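You operate a simulated robot arm through the tools that you are given. There is no shell and no other tool. Be economical: measure what you need, move in short steps, check, and stop when the job is done.

Carry out the task below with a simulated robot arm. There is one attempt and no reset: what you move stays moved.

TASK
Turn the file dial to dive 213.

It is judged by the outcome, as a careful person would: the job done as asked, and still so three seconds after it is handed in. It fails if anything else is knocked over, pushed out of place, dropped, spilled or broken.

THE ROBOT
A 6-joint arm with a two-finger parallel gripper, fixed in place. Base frame: the origin is at the foot of the arm, x ahead of it, y to its left, z up. Readings come in m, degrees, newtons and seconds.
Its first joint turns from -66.0 to 66.0 degrees. Payload 2.9 kg.
Tool frame: the origin (TCP) lies between the finger pads and is the grasp point; the fingertips stand 0.03 m ahead of it; z points along the fingers, y is the line along which they close. Largest opening 0.11 m; finger width 0.02, thickness 0.01; the body of the gripper, 0.048 by 0.112 m, starts 0.055 m behind the TCP.
Orientation is that of the tool frame in the base frame, as a unit quaternion [x, y, z, w]. With the fingers straight down and closing along the base's y, the tool's x points along the base's -x, its y along +y and its z along -z.

THE INTERFACE
- The arm moves only by the tool arm_command. Its argument "rows" is one flat list of numbers, 7 for each row, row after row: the turn, a rotation vector about the tool's x, y, z in units of 120 degrees (1.0 is 120 degrees), then the shift along the tool's x, y, z in units of 500 mm (1.0 is 500 mm), then the gripper command, from -1 (fully open) to 1 (shut), values between in proportion. In form: [rx, ry, rz, tx, ty, tz, fingers, rx, ry, rz, tx, ty, tz, fingers, ...]. A call has 1 to 12 rows; each row is the pose to reach, as a shift and turn from the pose commanded when the call began, along the tool's axes at that moment. A call with a number of a shift or a turn outside -1 to 1 is refused whole. Rows are played at 5 a second. More than 0.05 m and 8.6 degrees between two rows, or a gripper value outside its range, and nothing of the call is played. Where a pose cannot be reached the arm comes as near as it can. A force on the tool above 40 N (or 10 N above the force at the start of the call, whichever is more), or a blocked arm, ends the call early, and 0.2 s more pass. The fingers move at their own pace (about 0.108 m/s each) and stop on an object; they squeeze with about 37 N. The grip force told is the motor's: it shows also when the fingers shut on nothing. Time passes only in rows, and 0.2 s behind the last, so rows that repeat a pose let the fingers close. It gives the time, the measured TCP pose, the force on the tool (base axes), the opening and the grip force at its end, in the units of the frame above (readings bear some noise), and new pictures: "show" is both (left out), scene, wrist or none.
- Cameras (640 x 400 px; columns grow to the right, rows downward): "scene" is fixed at [0.0735, 0.4224, 1.4134]; the picture's right is [-0.82, -0.57, 0.00], its down [-0.15, 0.22, -0.96] and it looks along [0.55, -0.79, -0.27] (base axes); focal length 344 px, centre (320, 200). "wrist" rides on the gripper at [-0.036, 0, -0.057] in the tool frame; the picture's right is [0.00, -1.00, 0.00], its down [0.97, 0.00, -0.24] and it looks along [0.24, 0.00, 0.97] (tool axes); focal length 218 px, centre (320, 200).
- locate(camera, pixels): for up to 12 pixels [column, row] of the newest picture of that camera ("zoom" is the newest enlarged one), the place [x, y, z] in the base frame of the surface seen there, good to about 0.002 m. It takes no simulated time.
- close_up(camera, box): a new picture of the part [left, top, right, bottom] of that camera's present view, enlarged. It takes no simulated time.
- job_done(): hands the job in; it is judged then, once.

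Keep the steps short. Do not move on a guess: measure, check each grasp and each placing, and mend mistakes. In all there are 60 turns and 120 pictures (those below and enlarged ones count). Leave the gripper open and the arm clear of the work at the hand-in unless told otherwise, and finish with a single line.

The tools are called after ">>>" by a JSON object that holds its "api" and its "payload". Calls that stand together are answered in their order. arm_command: Moves the arm, as the interface text tells. Its arguments: {"type":"object","properties":{"rows":{"type":"array","items":{"type":"number"}},"show":{"type":"string","enum":["both","scene","wrist","none"]}},"required":["rows"]} The other tools are called the same way: locate (camera, pixels) gives the place of the surface under pixels of a picture; close_up (camera, box) takes an enlarged picture of a part of a camera's view; job_done () hands the job in.

At the start:

```text
clock: 0.0
tcp_pos: [0.3377, -0.1747, 1.2782]
ee_rot: [0.001, 1.0, 0.0, 0.0]
ft_force: [-0.8, 0.5, 0.3]
grip_width: 0.1101
grip_force: 0.1
```

scene: 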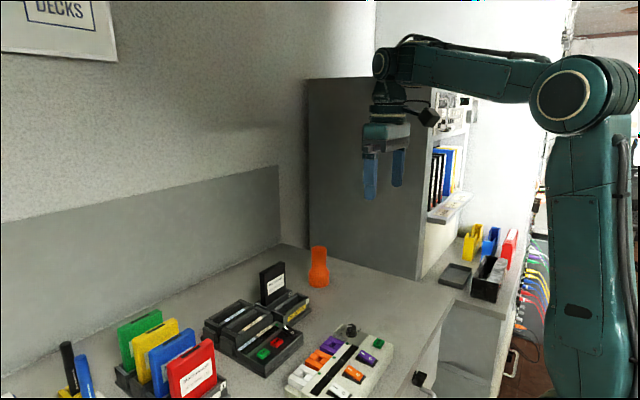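
wrist: 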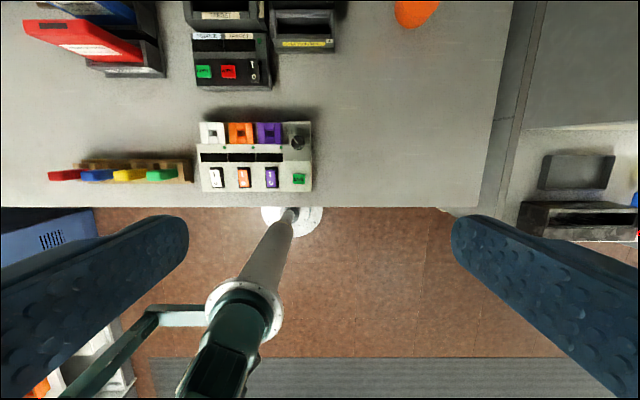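

I see a control box with a dark knob near wrist (297,142) and scene (351,330). I'll enlarge both views to read the labels.

>>> {"api": "close_up", "payload": {"camera": "wrist", "box": [190, 110, 320, 195]}}

>>> {"api": "close_up", "payload": {"camera": "scene", "box": [190, 260, 400, 398]}}

>>> {"api": "close_up", "payload": {"camera": "wrist", "box": [180, 0, 340, 100]}}

```text
4.71 times, centred on (255, 152) of wrist
```

zoom: 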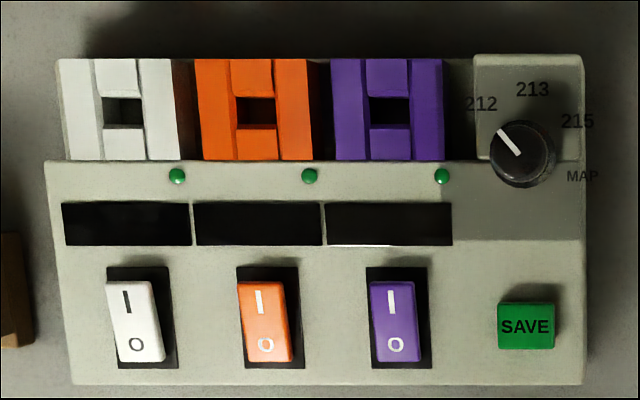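

```text
2.90 times, centred on (295, 329) of scene
```

zoom: 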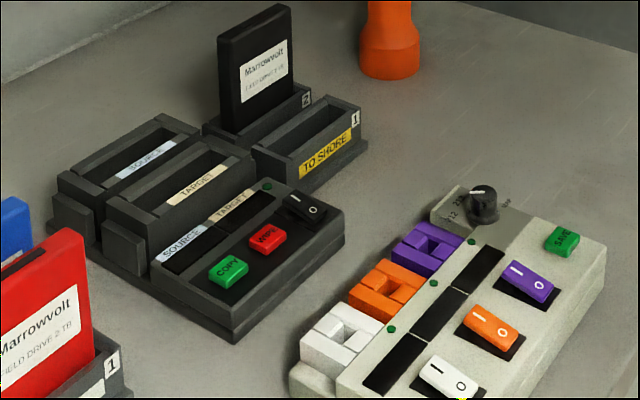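

```text
4.00 times, centred on (260, 50) of wrist
```

zoom: 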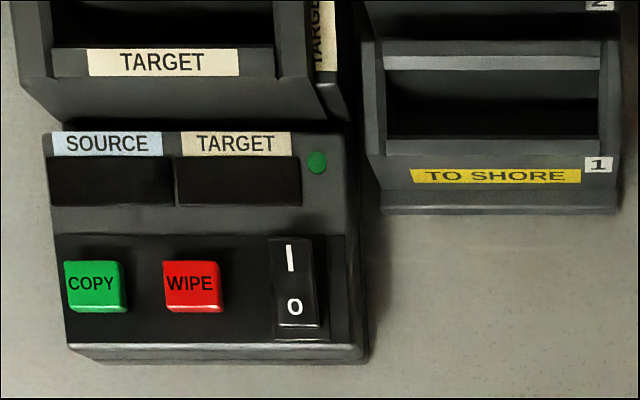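

The dial's pointer is at 212, and 213 is the next mark clockwise. I'll zoom in on it tightly to measure.

>>> {"api": "close_up", "payload": {"camera": "wrist", "box": [280, 118, 320, 160]}}

```text
9.52 times, centred on (300, 139) of wrist
```

zoom: 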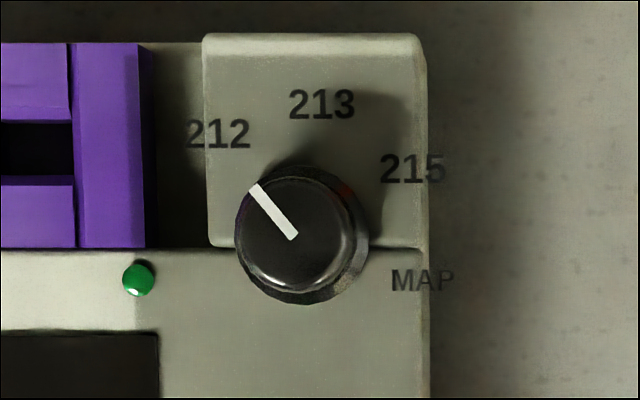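

>>> {"api": "locate", "payload": {"camera": "zoom", "pixels": [[294, 236], [256, 188], [219, 134], [322, 104], [412, 169], [421, 280], [238, 235], [352, 235], [295, 180], [295, 290], [220, 220], [110, 150]]}}

```text
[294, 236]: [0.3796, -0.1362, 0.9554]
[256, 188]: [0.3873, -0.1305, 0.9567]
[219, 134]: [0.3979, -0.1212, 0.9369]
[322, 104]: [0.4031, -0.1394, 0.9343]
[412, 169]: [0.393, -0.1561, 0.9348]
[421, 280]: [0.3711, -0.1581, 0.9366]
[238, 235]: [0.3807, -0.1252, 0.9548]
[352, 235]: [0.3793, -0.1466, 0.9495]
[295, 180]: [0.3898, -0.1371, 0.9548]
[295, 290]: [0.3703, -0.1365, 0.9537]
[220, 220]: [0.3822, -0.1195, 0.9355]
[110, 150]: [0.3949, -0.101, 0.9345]
```

The knob's axis is at about (0.380, -0.136). It's 21 mm wide, its top is at z 0.955 and the panel is at 0.935. The pointer sits near -39° and the 213 mark near +9°, so it needs about 48° clockwise. I'll move above it, turning the hand 95° anticlockwise so the fingers stay clear of the purple block.

>>> {"api": "arm_command", "payload": {"rows": [0, 0, -0.066, -0.007, 0.0064, 0.0363, 0.2, 0, 0, -0.132, -0.0141, 0.0128, 0.0727, 0.2, 0, 0, -0.198, -0.0212, 0.0193, 0.109, 0.2, 0, 0, -0.264, -0.0282, 0.0257, 0.1453, 0.2, 0, 0, -0.33, -0.0353, 0.0321, 0.1817, 0.2, 0, 0, -0.396, -0.0423, 0.0385, 0.218, 0.2, 0, 0, -0.462, -0.0494, 0.0449, 0.2543, 0.2, 0, 0, -0.528, -0.0564, 0.0513, 0.2907, 0.2, 0, 0, -0.594, -0.0635, 0.0578, 0.327, 0.2, 0, 0, -0.66, -0.0705, 0.0642, 0.3633, 0.2, 0, 0, -0.726, -0.0776, 0.0706, 0.3997, 0.2, 0, 0, -0.7917, -0.0846, 0.077, 0.436, 0.2]}}

```text
clock: 2.6
tcp_pos: [0.3788, -0.1366, 1.0592]
ee_rot: [0.738, -0.675, 0.001, -0.001]
ft_force: [0.0, 0.3, 0.2]
grip_width: 0.0441
grip_force: 0.2
```

scene: 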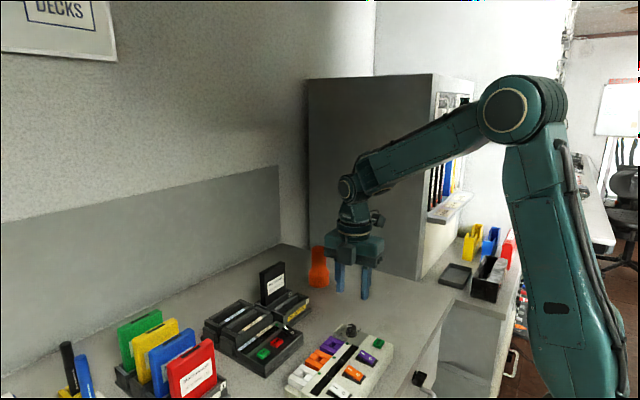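
wrist: 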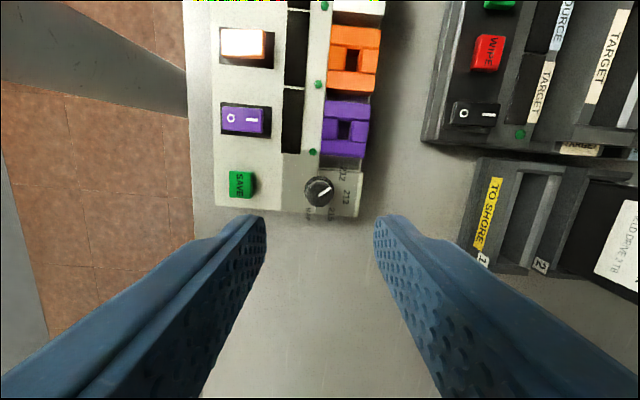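

The fingers are above the knob, which is now at wrist (319,190). I'll measure again from closer.

>>> {"api": "close_up", "payload": {"camera": "wrist", "box": [280, 150, 376, 226]}}

```text
5.26 times, centred on (328, 188) of wrist
```

zoom: 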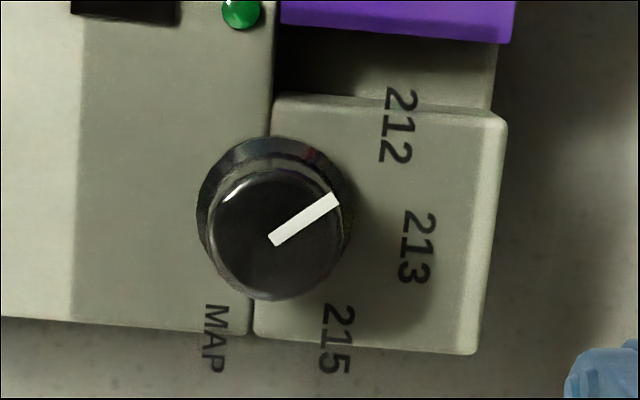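

>>> {"api": "locate", "payload": {"camera": "zoom", "pixels": [[274, 234], [335, 198], [398, 125], [414, 248], [338, 339], [213, 339], [212, 234], [338, 240], [275, 175], [275, 295], [400, 20], [400, 180]]}}

```text
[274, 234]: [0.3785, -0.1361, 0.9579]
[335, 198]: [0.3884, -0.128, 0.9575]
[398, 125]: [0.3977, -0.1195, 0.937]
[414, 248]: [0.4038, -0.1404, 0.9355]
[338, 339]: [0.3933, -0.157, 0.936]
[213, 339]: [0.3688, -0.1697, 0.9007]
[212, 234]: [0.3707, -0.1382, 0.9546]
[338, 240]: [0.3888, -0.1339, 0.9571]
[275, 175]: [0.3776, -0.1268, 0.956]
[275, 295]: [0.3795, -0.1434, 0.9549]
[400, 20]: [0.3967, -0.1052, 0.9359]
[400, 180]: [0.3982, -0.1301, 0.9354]
```

The knob's axis is confirmed at (0.379, -0.1357), with the pointer at -39° and 213 at +10°, so the turn is about 49°. I'll lower around the knob with the fingers still open.

>>> {"api": "arm_command", "payload": {"rows": [0, 0, 0, 0, 0, 0.03, 0.2, 0, 0, 0, -0.001, 0, 0.06, 0.2, 0, 0, 0, -0.001, 0, 0.09, 0.2, 0, 0, 0, -0.001, 0, 0.12, 0.2, 0, 0, 0, -0.001, 0, 0.15, 0.2, 0, 0, 0, -0.001, 0, 0.176, 0.2, 0, 0, 0, -0.001, 0, 0.176, 0.2]}}

>>> {"api": "close_up", "payload": {"camera": "scene", "box": [290, 280, 410, 360]}}

```text
clock: 4.2
tcp_pos: [0.3804, -0.134, 0.9721]
ee_rot: [0.737, -0.676, 0.0, 0.0]
ft_force: [-0.3, 0.0, 0.8]
grip_width: 0.0438
grip_force: 0.1
```

scene: 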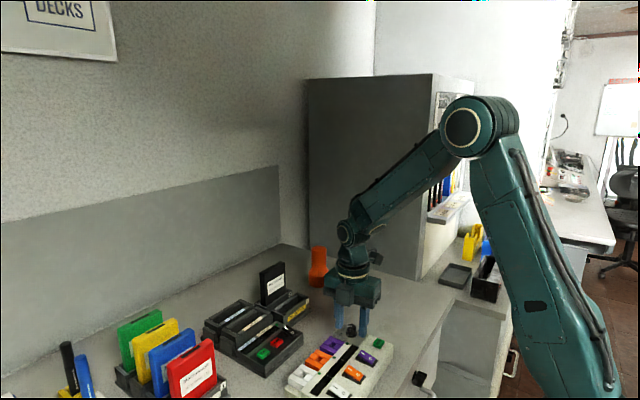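
wrist: 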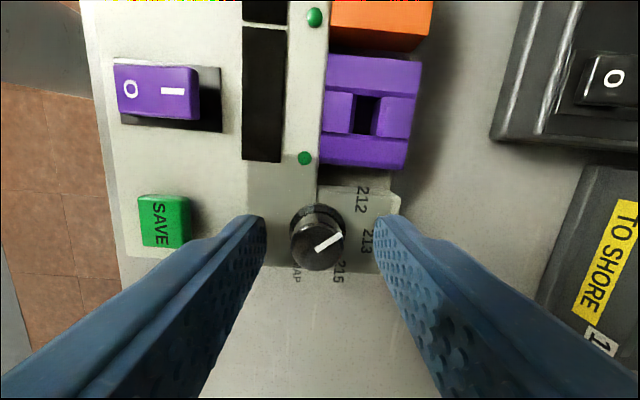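

```text
5.00 times, centred on (350, 320) of scene
```

zoom: 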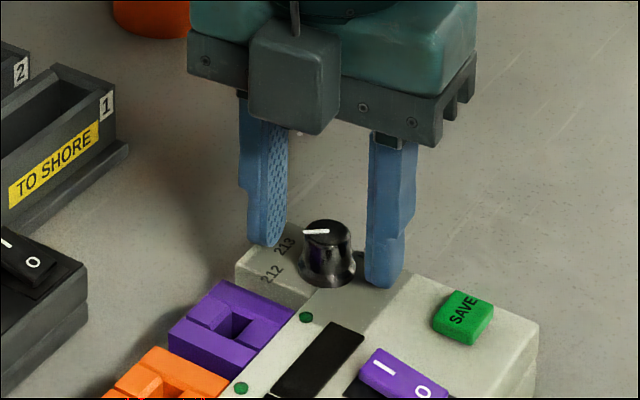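

The knob sits between the fingers with nothing touching. I'll close on it.

>>> {"api": "arm_command", "payload": {"rows": [0, 0, 0, 0, 0, 0, 0.4, 0, 0, 0, 0, 0, 0, 0.6, 0, 0, 0, 0, 0, 0, 0.8, 0, 0, 0, 0, 0, 0, 0.8]}}

>>> {"api": "close_up", "payload": {"camera": "wrist", "box": [250, 170, 390, 290]}}

```text
clock: 5.2
tcp_pos: [0.3782, -0.134, 0.9715]
ee_rot: [0.736, -0.676, -0.001, 0.0]
ft_force: [-10.6, -1.4, 2.9]
grip_width: 0.0226
grip_force: 45.1
```

scene: 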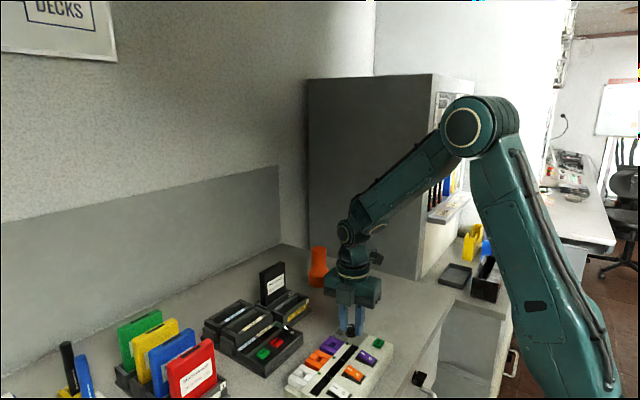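
wrist: 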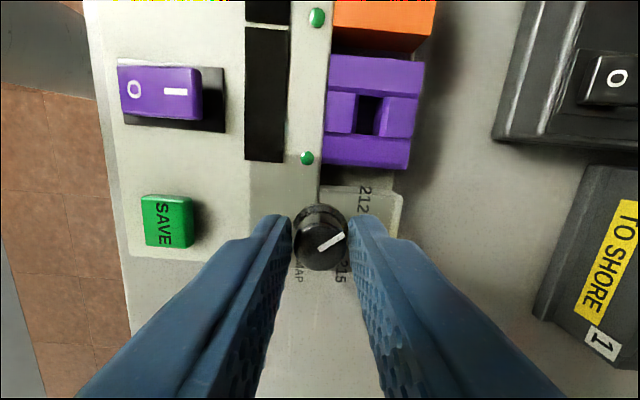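

```text
3.33 times, centred on (320, 230) of wrist
```

zoom: 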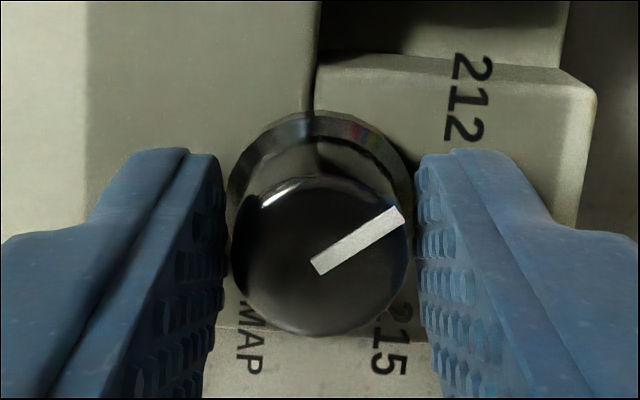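

It's gripped at 22.6 mm, with a slight side load of about 10 N in x. I'll ease that by 1 mm and turn clockwise halfway.

>>> {"api": "arm_command", "payload": {"rows": [0, 0, 0, 0, 0.002, 0, 0.8, 0, 0, 0.05, 0, 0.002, 0, 0.8, 0, 0, 0.1, 0, 0.002, 0, 0.8, 0, 0, 0.15, 0, 0.002, 0, 0.8, 0, 0, 0.2, 0, 0.002, 0, 0.8], "show": "wrist"}}

>>> {"api": "close_up", "payload": {"camera": "wrist", "box": [250, 170, 390, 290]}}

```text
clock: 6.4
tcp_pos: [0.3779, -0.1353, 0.972]
ee_rot: [-0.58, 0.814, 0.0, 0.001]
ft_force: [-7.5, 1.9, -0.7]
grip_width: 0.0229
grip_force: 45.0
```

wrist: 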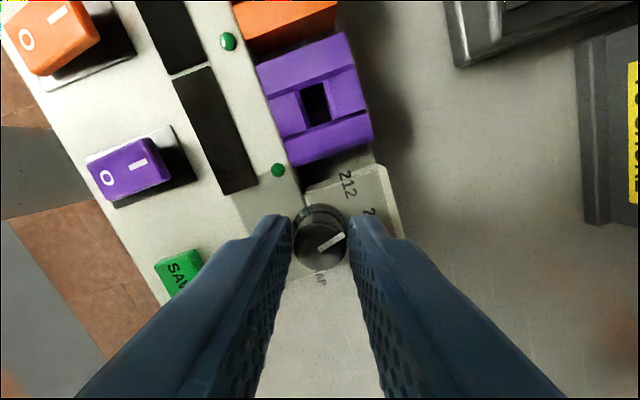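

```text
3.33 times, centred on (320, 230) of wrist
```

zoom: 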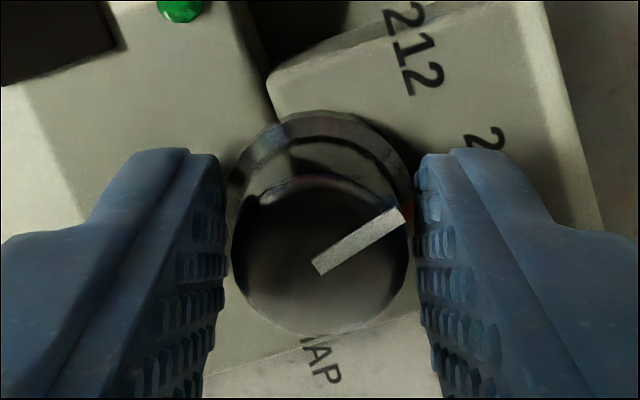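

The knob turns with the fingers without slipping. I'll give it the remaining 25°.

>>> {"api": "arm_command", "payload": {"rows": [0, 0, 0.05, 0, 0.001, 0, 0.8, 0, 0, 0.1, 0, 0.001, 0, 0.8, 0, 0, 0.15, 0, 0.001, 0, 0.8, 0, 0, 0.208, 0, 0.001, 0, 0.8, 0, 0, 0.208, 0, 0.001, 0, 0.8], "show": "wrist"}}

>>> {"api": "close_up", "payload": {"camera": "wrist", "box": [250, 170, 390, 290]}}

```text
clock: 7.6
tcp_pos: [0.3801, -0.1352, 0.9714]
ee_rot: [-0.39, 0.921, 0.0, 0.002]
ft_force: [10.2, -7.5, -25.2]
grip_width: 0.0227
grip_force: 45.0
```

wrist: 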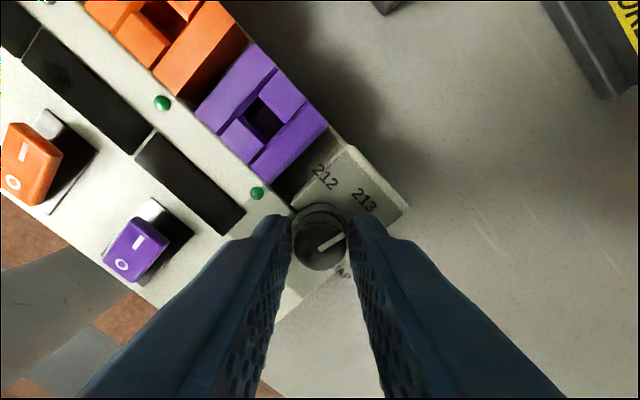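

```text
3.33 times, centred on (320, 230) of wrist
```

zoom: 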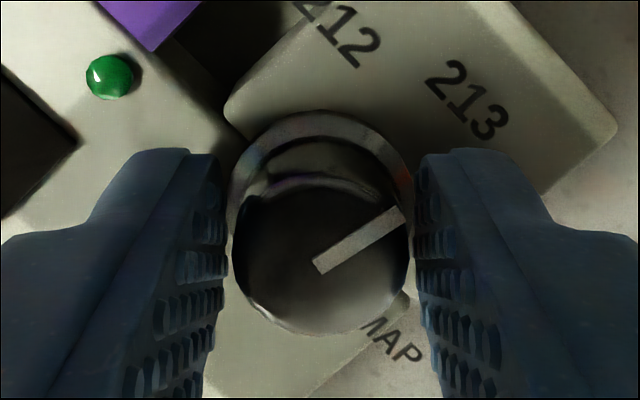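

The hand has turned 49°, and the pointer is on the 213 side allowing for perspective. I'll open the fingers and check.

>>> {"api": "arm_command", "payload": {"rows": [0, 0, 0, 0, 0, 0, 0.5, 0, 0, 0, 0, 0, 0, 0.2, 0, 0, 0, 0, 0, 0, 0.2, 0, 0, 0, 0, 0, -0.05, 0.2, 0, 0, 0, 0, 0, -0.13, 0.2, 0, 0, 0, 0, 0, -0.2, 0.2, 0, 0, 0, 0, 0, -0.2, 0.2]}}

>>> {"api": "close_up", "payload": {"camera": "wrist", "box": [280, 150, 376, 226]}}

```text
clock: 9.2
tcp_pos: [0.3777, -0.1359, 1.0682]
ee_rot: [-0.392, 0.92, 0.0, 0.0]
ft_force: [-1.1, 0.9, 0.1]
grip_width: 0.0443
grip_force: 0.1
```

scene: 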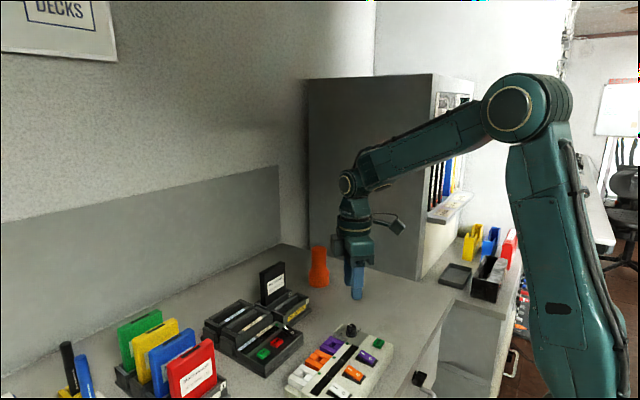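
wrist: 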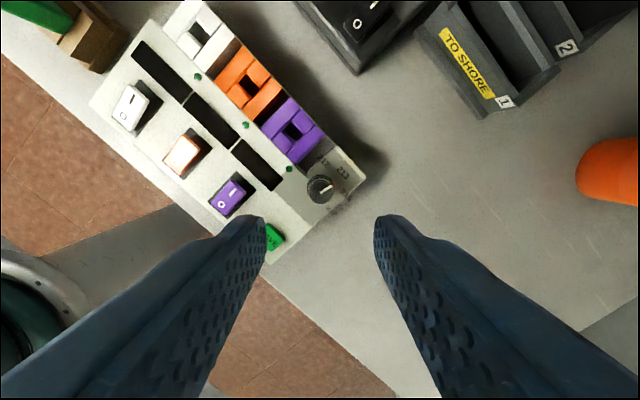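

```text
5.26 times, centred on (328, 188) of wrist
```

zoom: 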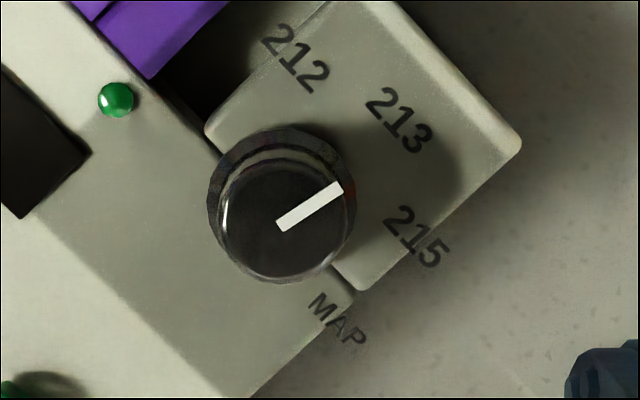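

The picture is skewed by perspective, so I'll measure the pointer's direction against the marks.

>>> {"api": "locate", "payload": {"camera": "zoom", "pixels": [[281, 224], [338, 187], [296, 58], [398, 120], [416, 237], [222, 214], [345, 225], [281, 165], [281, 278], [340, 318]]}}

>>> {"api": "close_up", "payload": {"camera": "scene", "box": [310, 300, 390, 360]}}

```text
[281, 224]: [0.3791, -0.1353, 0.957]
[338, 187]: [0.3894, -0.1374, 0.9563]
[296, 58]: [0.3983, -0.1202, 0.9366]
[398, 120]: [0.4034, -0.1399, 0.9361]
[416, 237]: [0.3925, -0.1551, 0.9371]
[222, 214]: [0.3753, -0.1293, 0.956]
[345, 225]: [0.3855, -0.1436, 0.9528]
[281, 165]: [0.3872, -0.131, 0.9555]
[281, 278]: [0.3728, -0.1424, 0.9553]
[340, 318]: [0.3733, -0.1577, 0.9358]
```

```text
6.67 times, centred on (350, 330) of scene
```

zoom: 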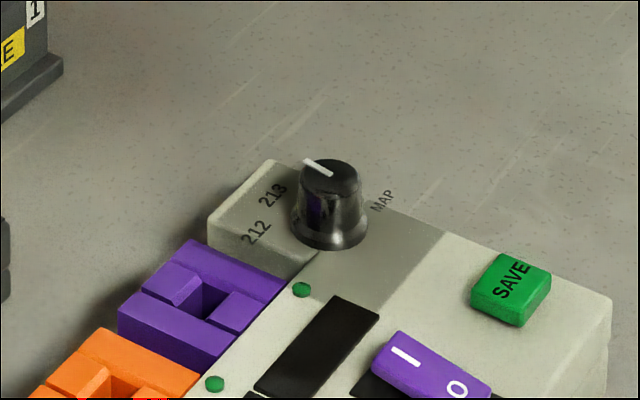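

The pointer reads 11.5° and the 213 mark 10.7°, so the dial is on 213. I'll raise the arm clear and open the gripper.

>>> {"api": "arm_command", "payload": {"rows": [0, 0, 0, 0, 0, -0.08, 0.2, 0, 0, 0, 0, 0, -0.16, -0.4, 0, 0, 0, 0, 0, -0.24, -1, 0, 0, 0, 0, 0, -0.3, -1, 0, 0, 0, 0, 0, -0.3, -1, 0, 0, 0, 0, 0, -0.3, -1]}}

>>> {"api": "close_up", "payload": {"camera": "scene", "box": [190, 260, 400, 398]}}

```text
clock: 10.6
tcp_pos: [0.3796, -0.1329, 1.222]
ee_rot: [-0.39, 0.921, 0.0, 0.0]
ft_force: [-1.1, -0.8, -0.4]
grip_width: 0.1101
grip_force: 0.0
```

scene: 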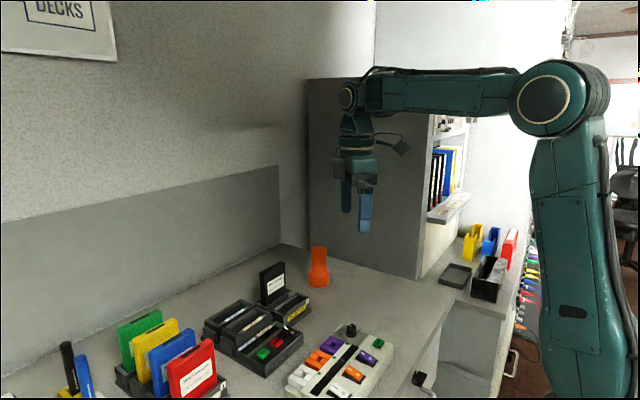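
wrist: 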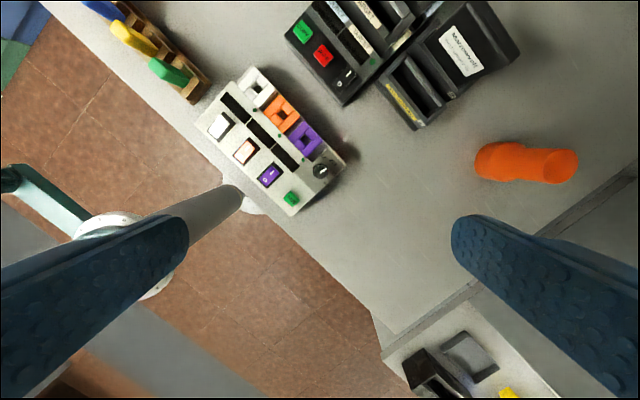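

```text
2.90 times, centred on (295, 329) of scene
```

zoom: 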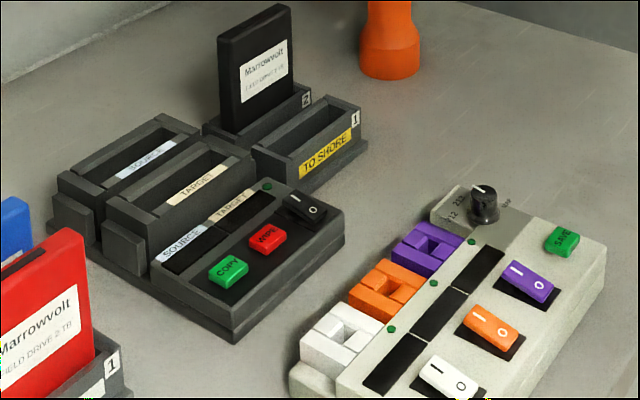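

The dial is still on 213, nothing else has moved, the gripper is open and the arm is clear. I'll hand it in.

>>> {"api": "job_done", "payload": {}}

```text
The job is handed in.
```

The file dial is turned to dive 213 and the job is handed in, with nothing else moved.
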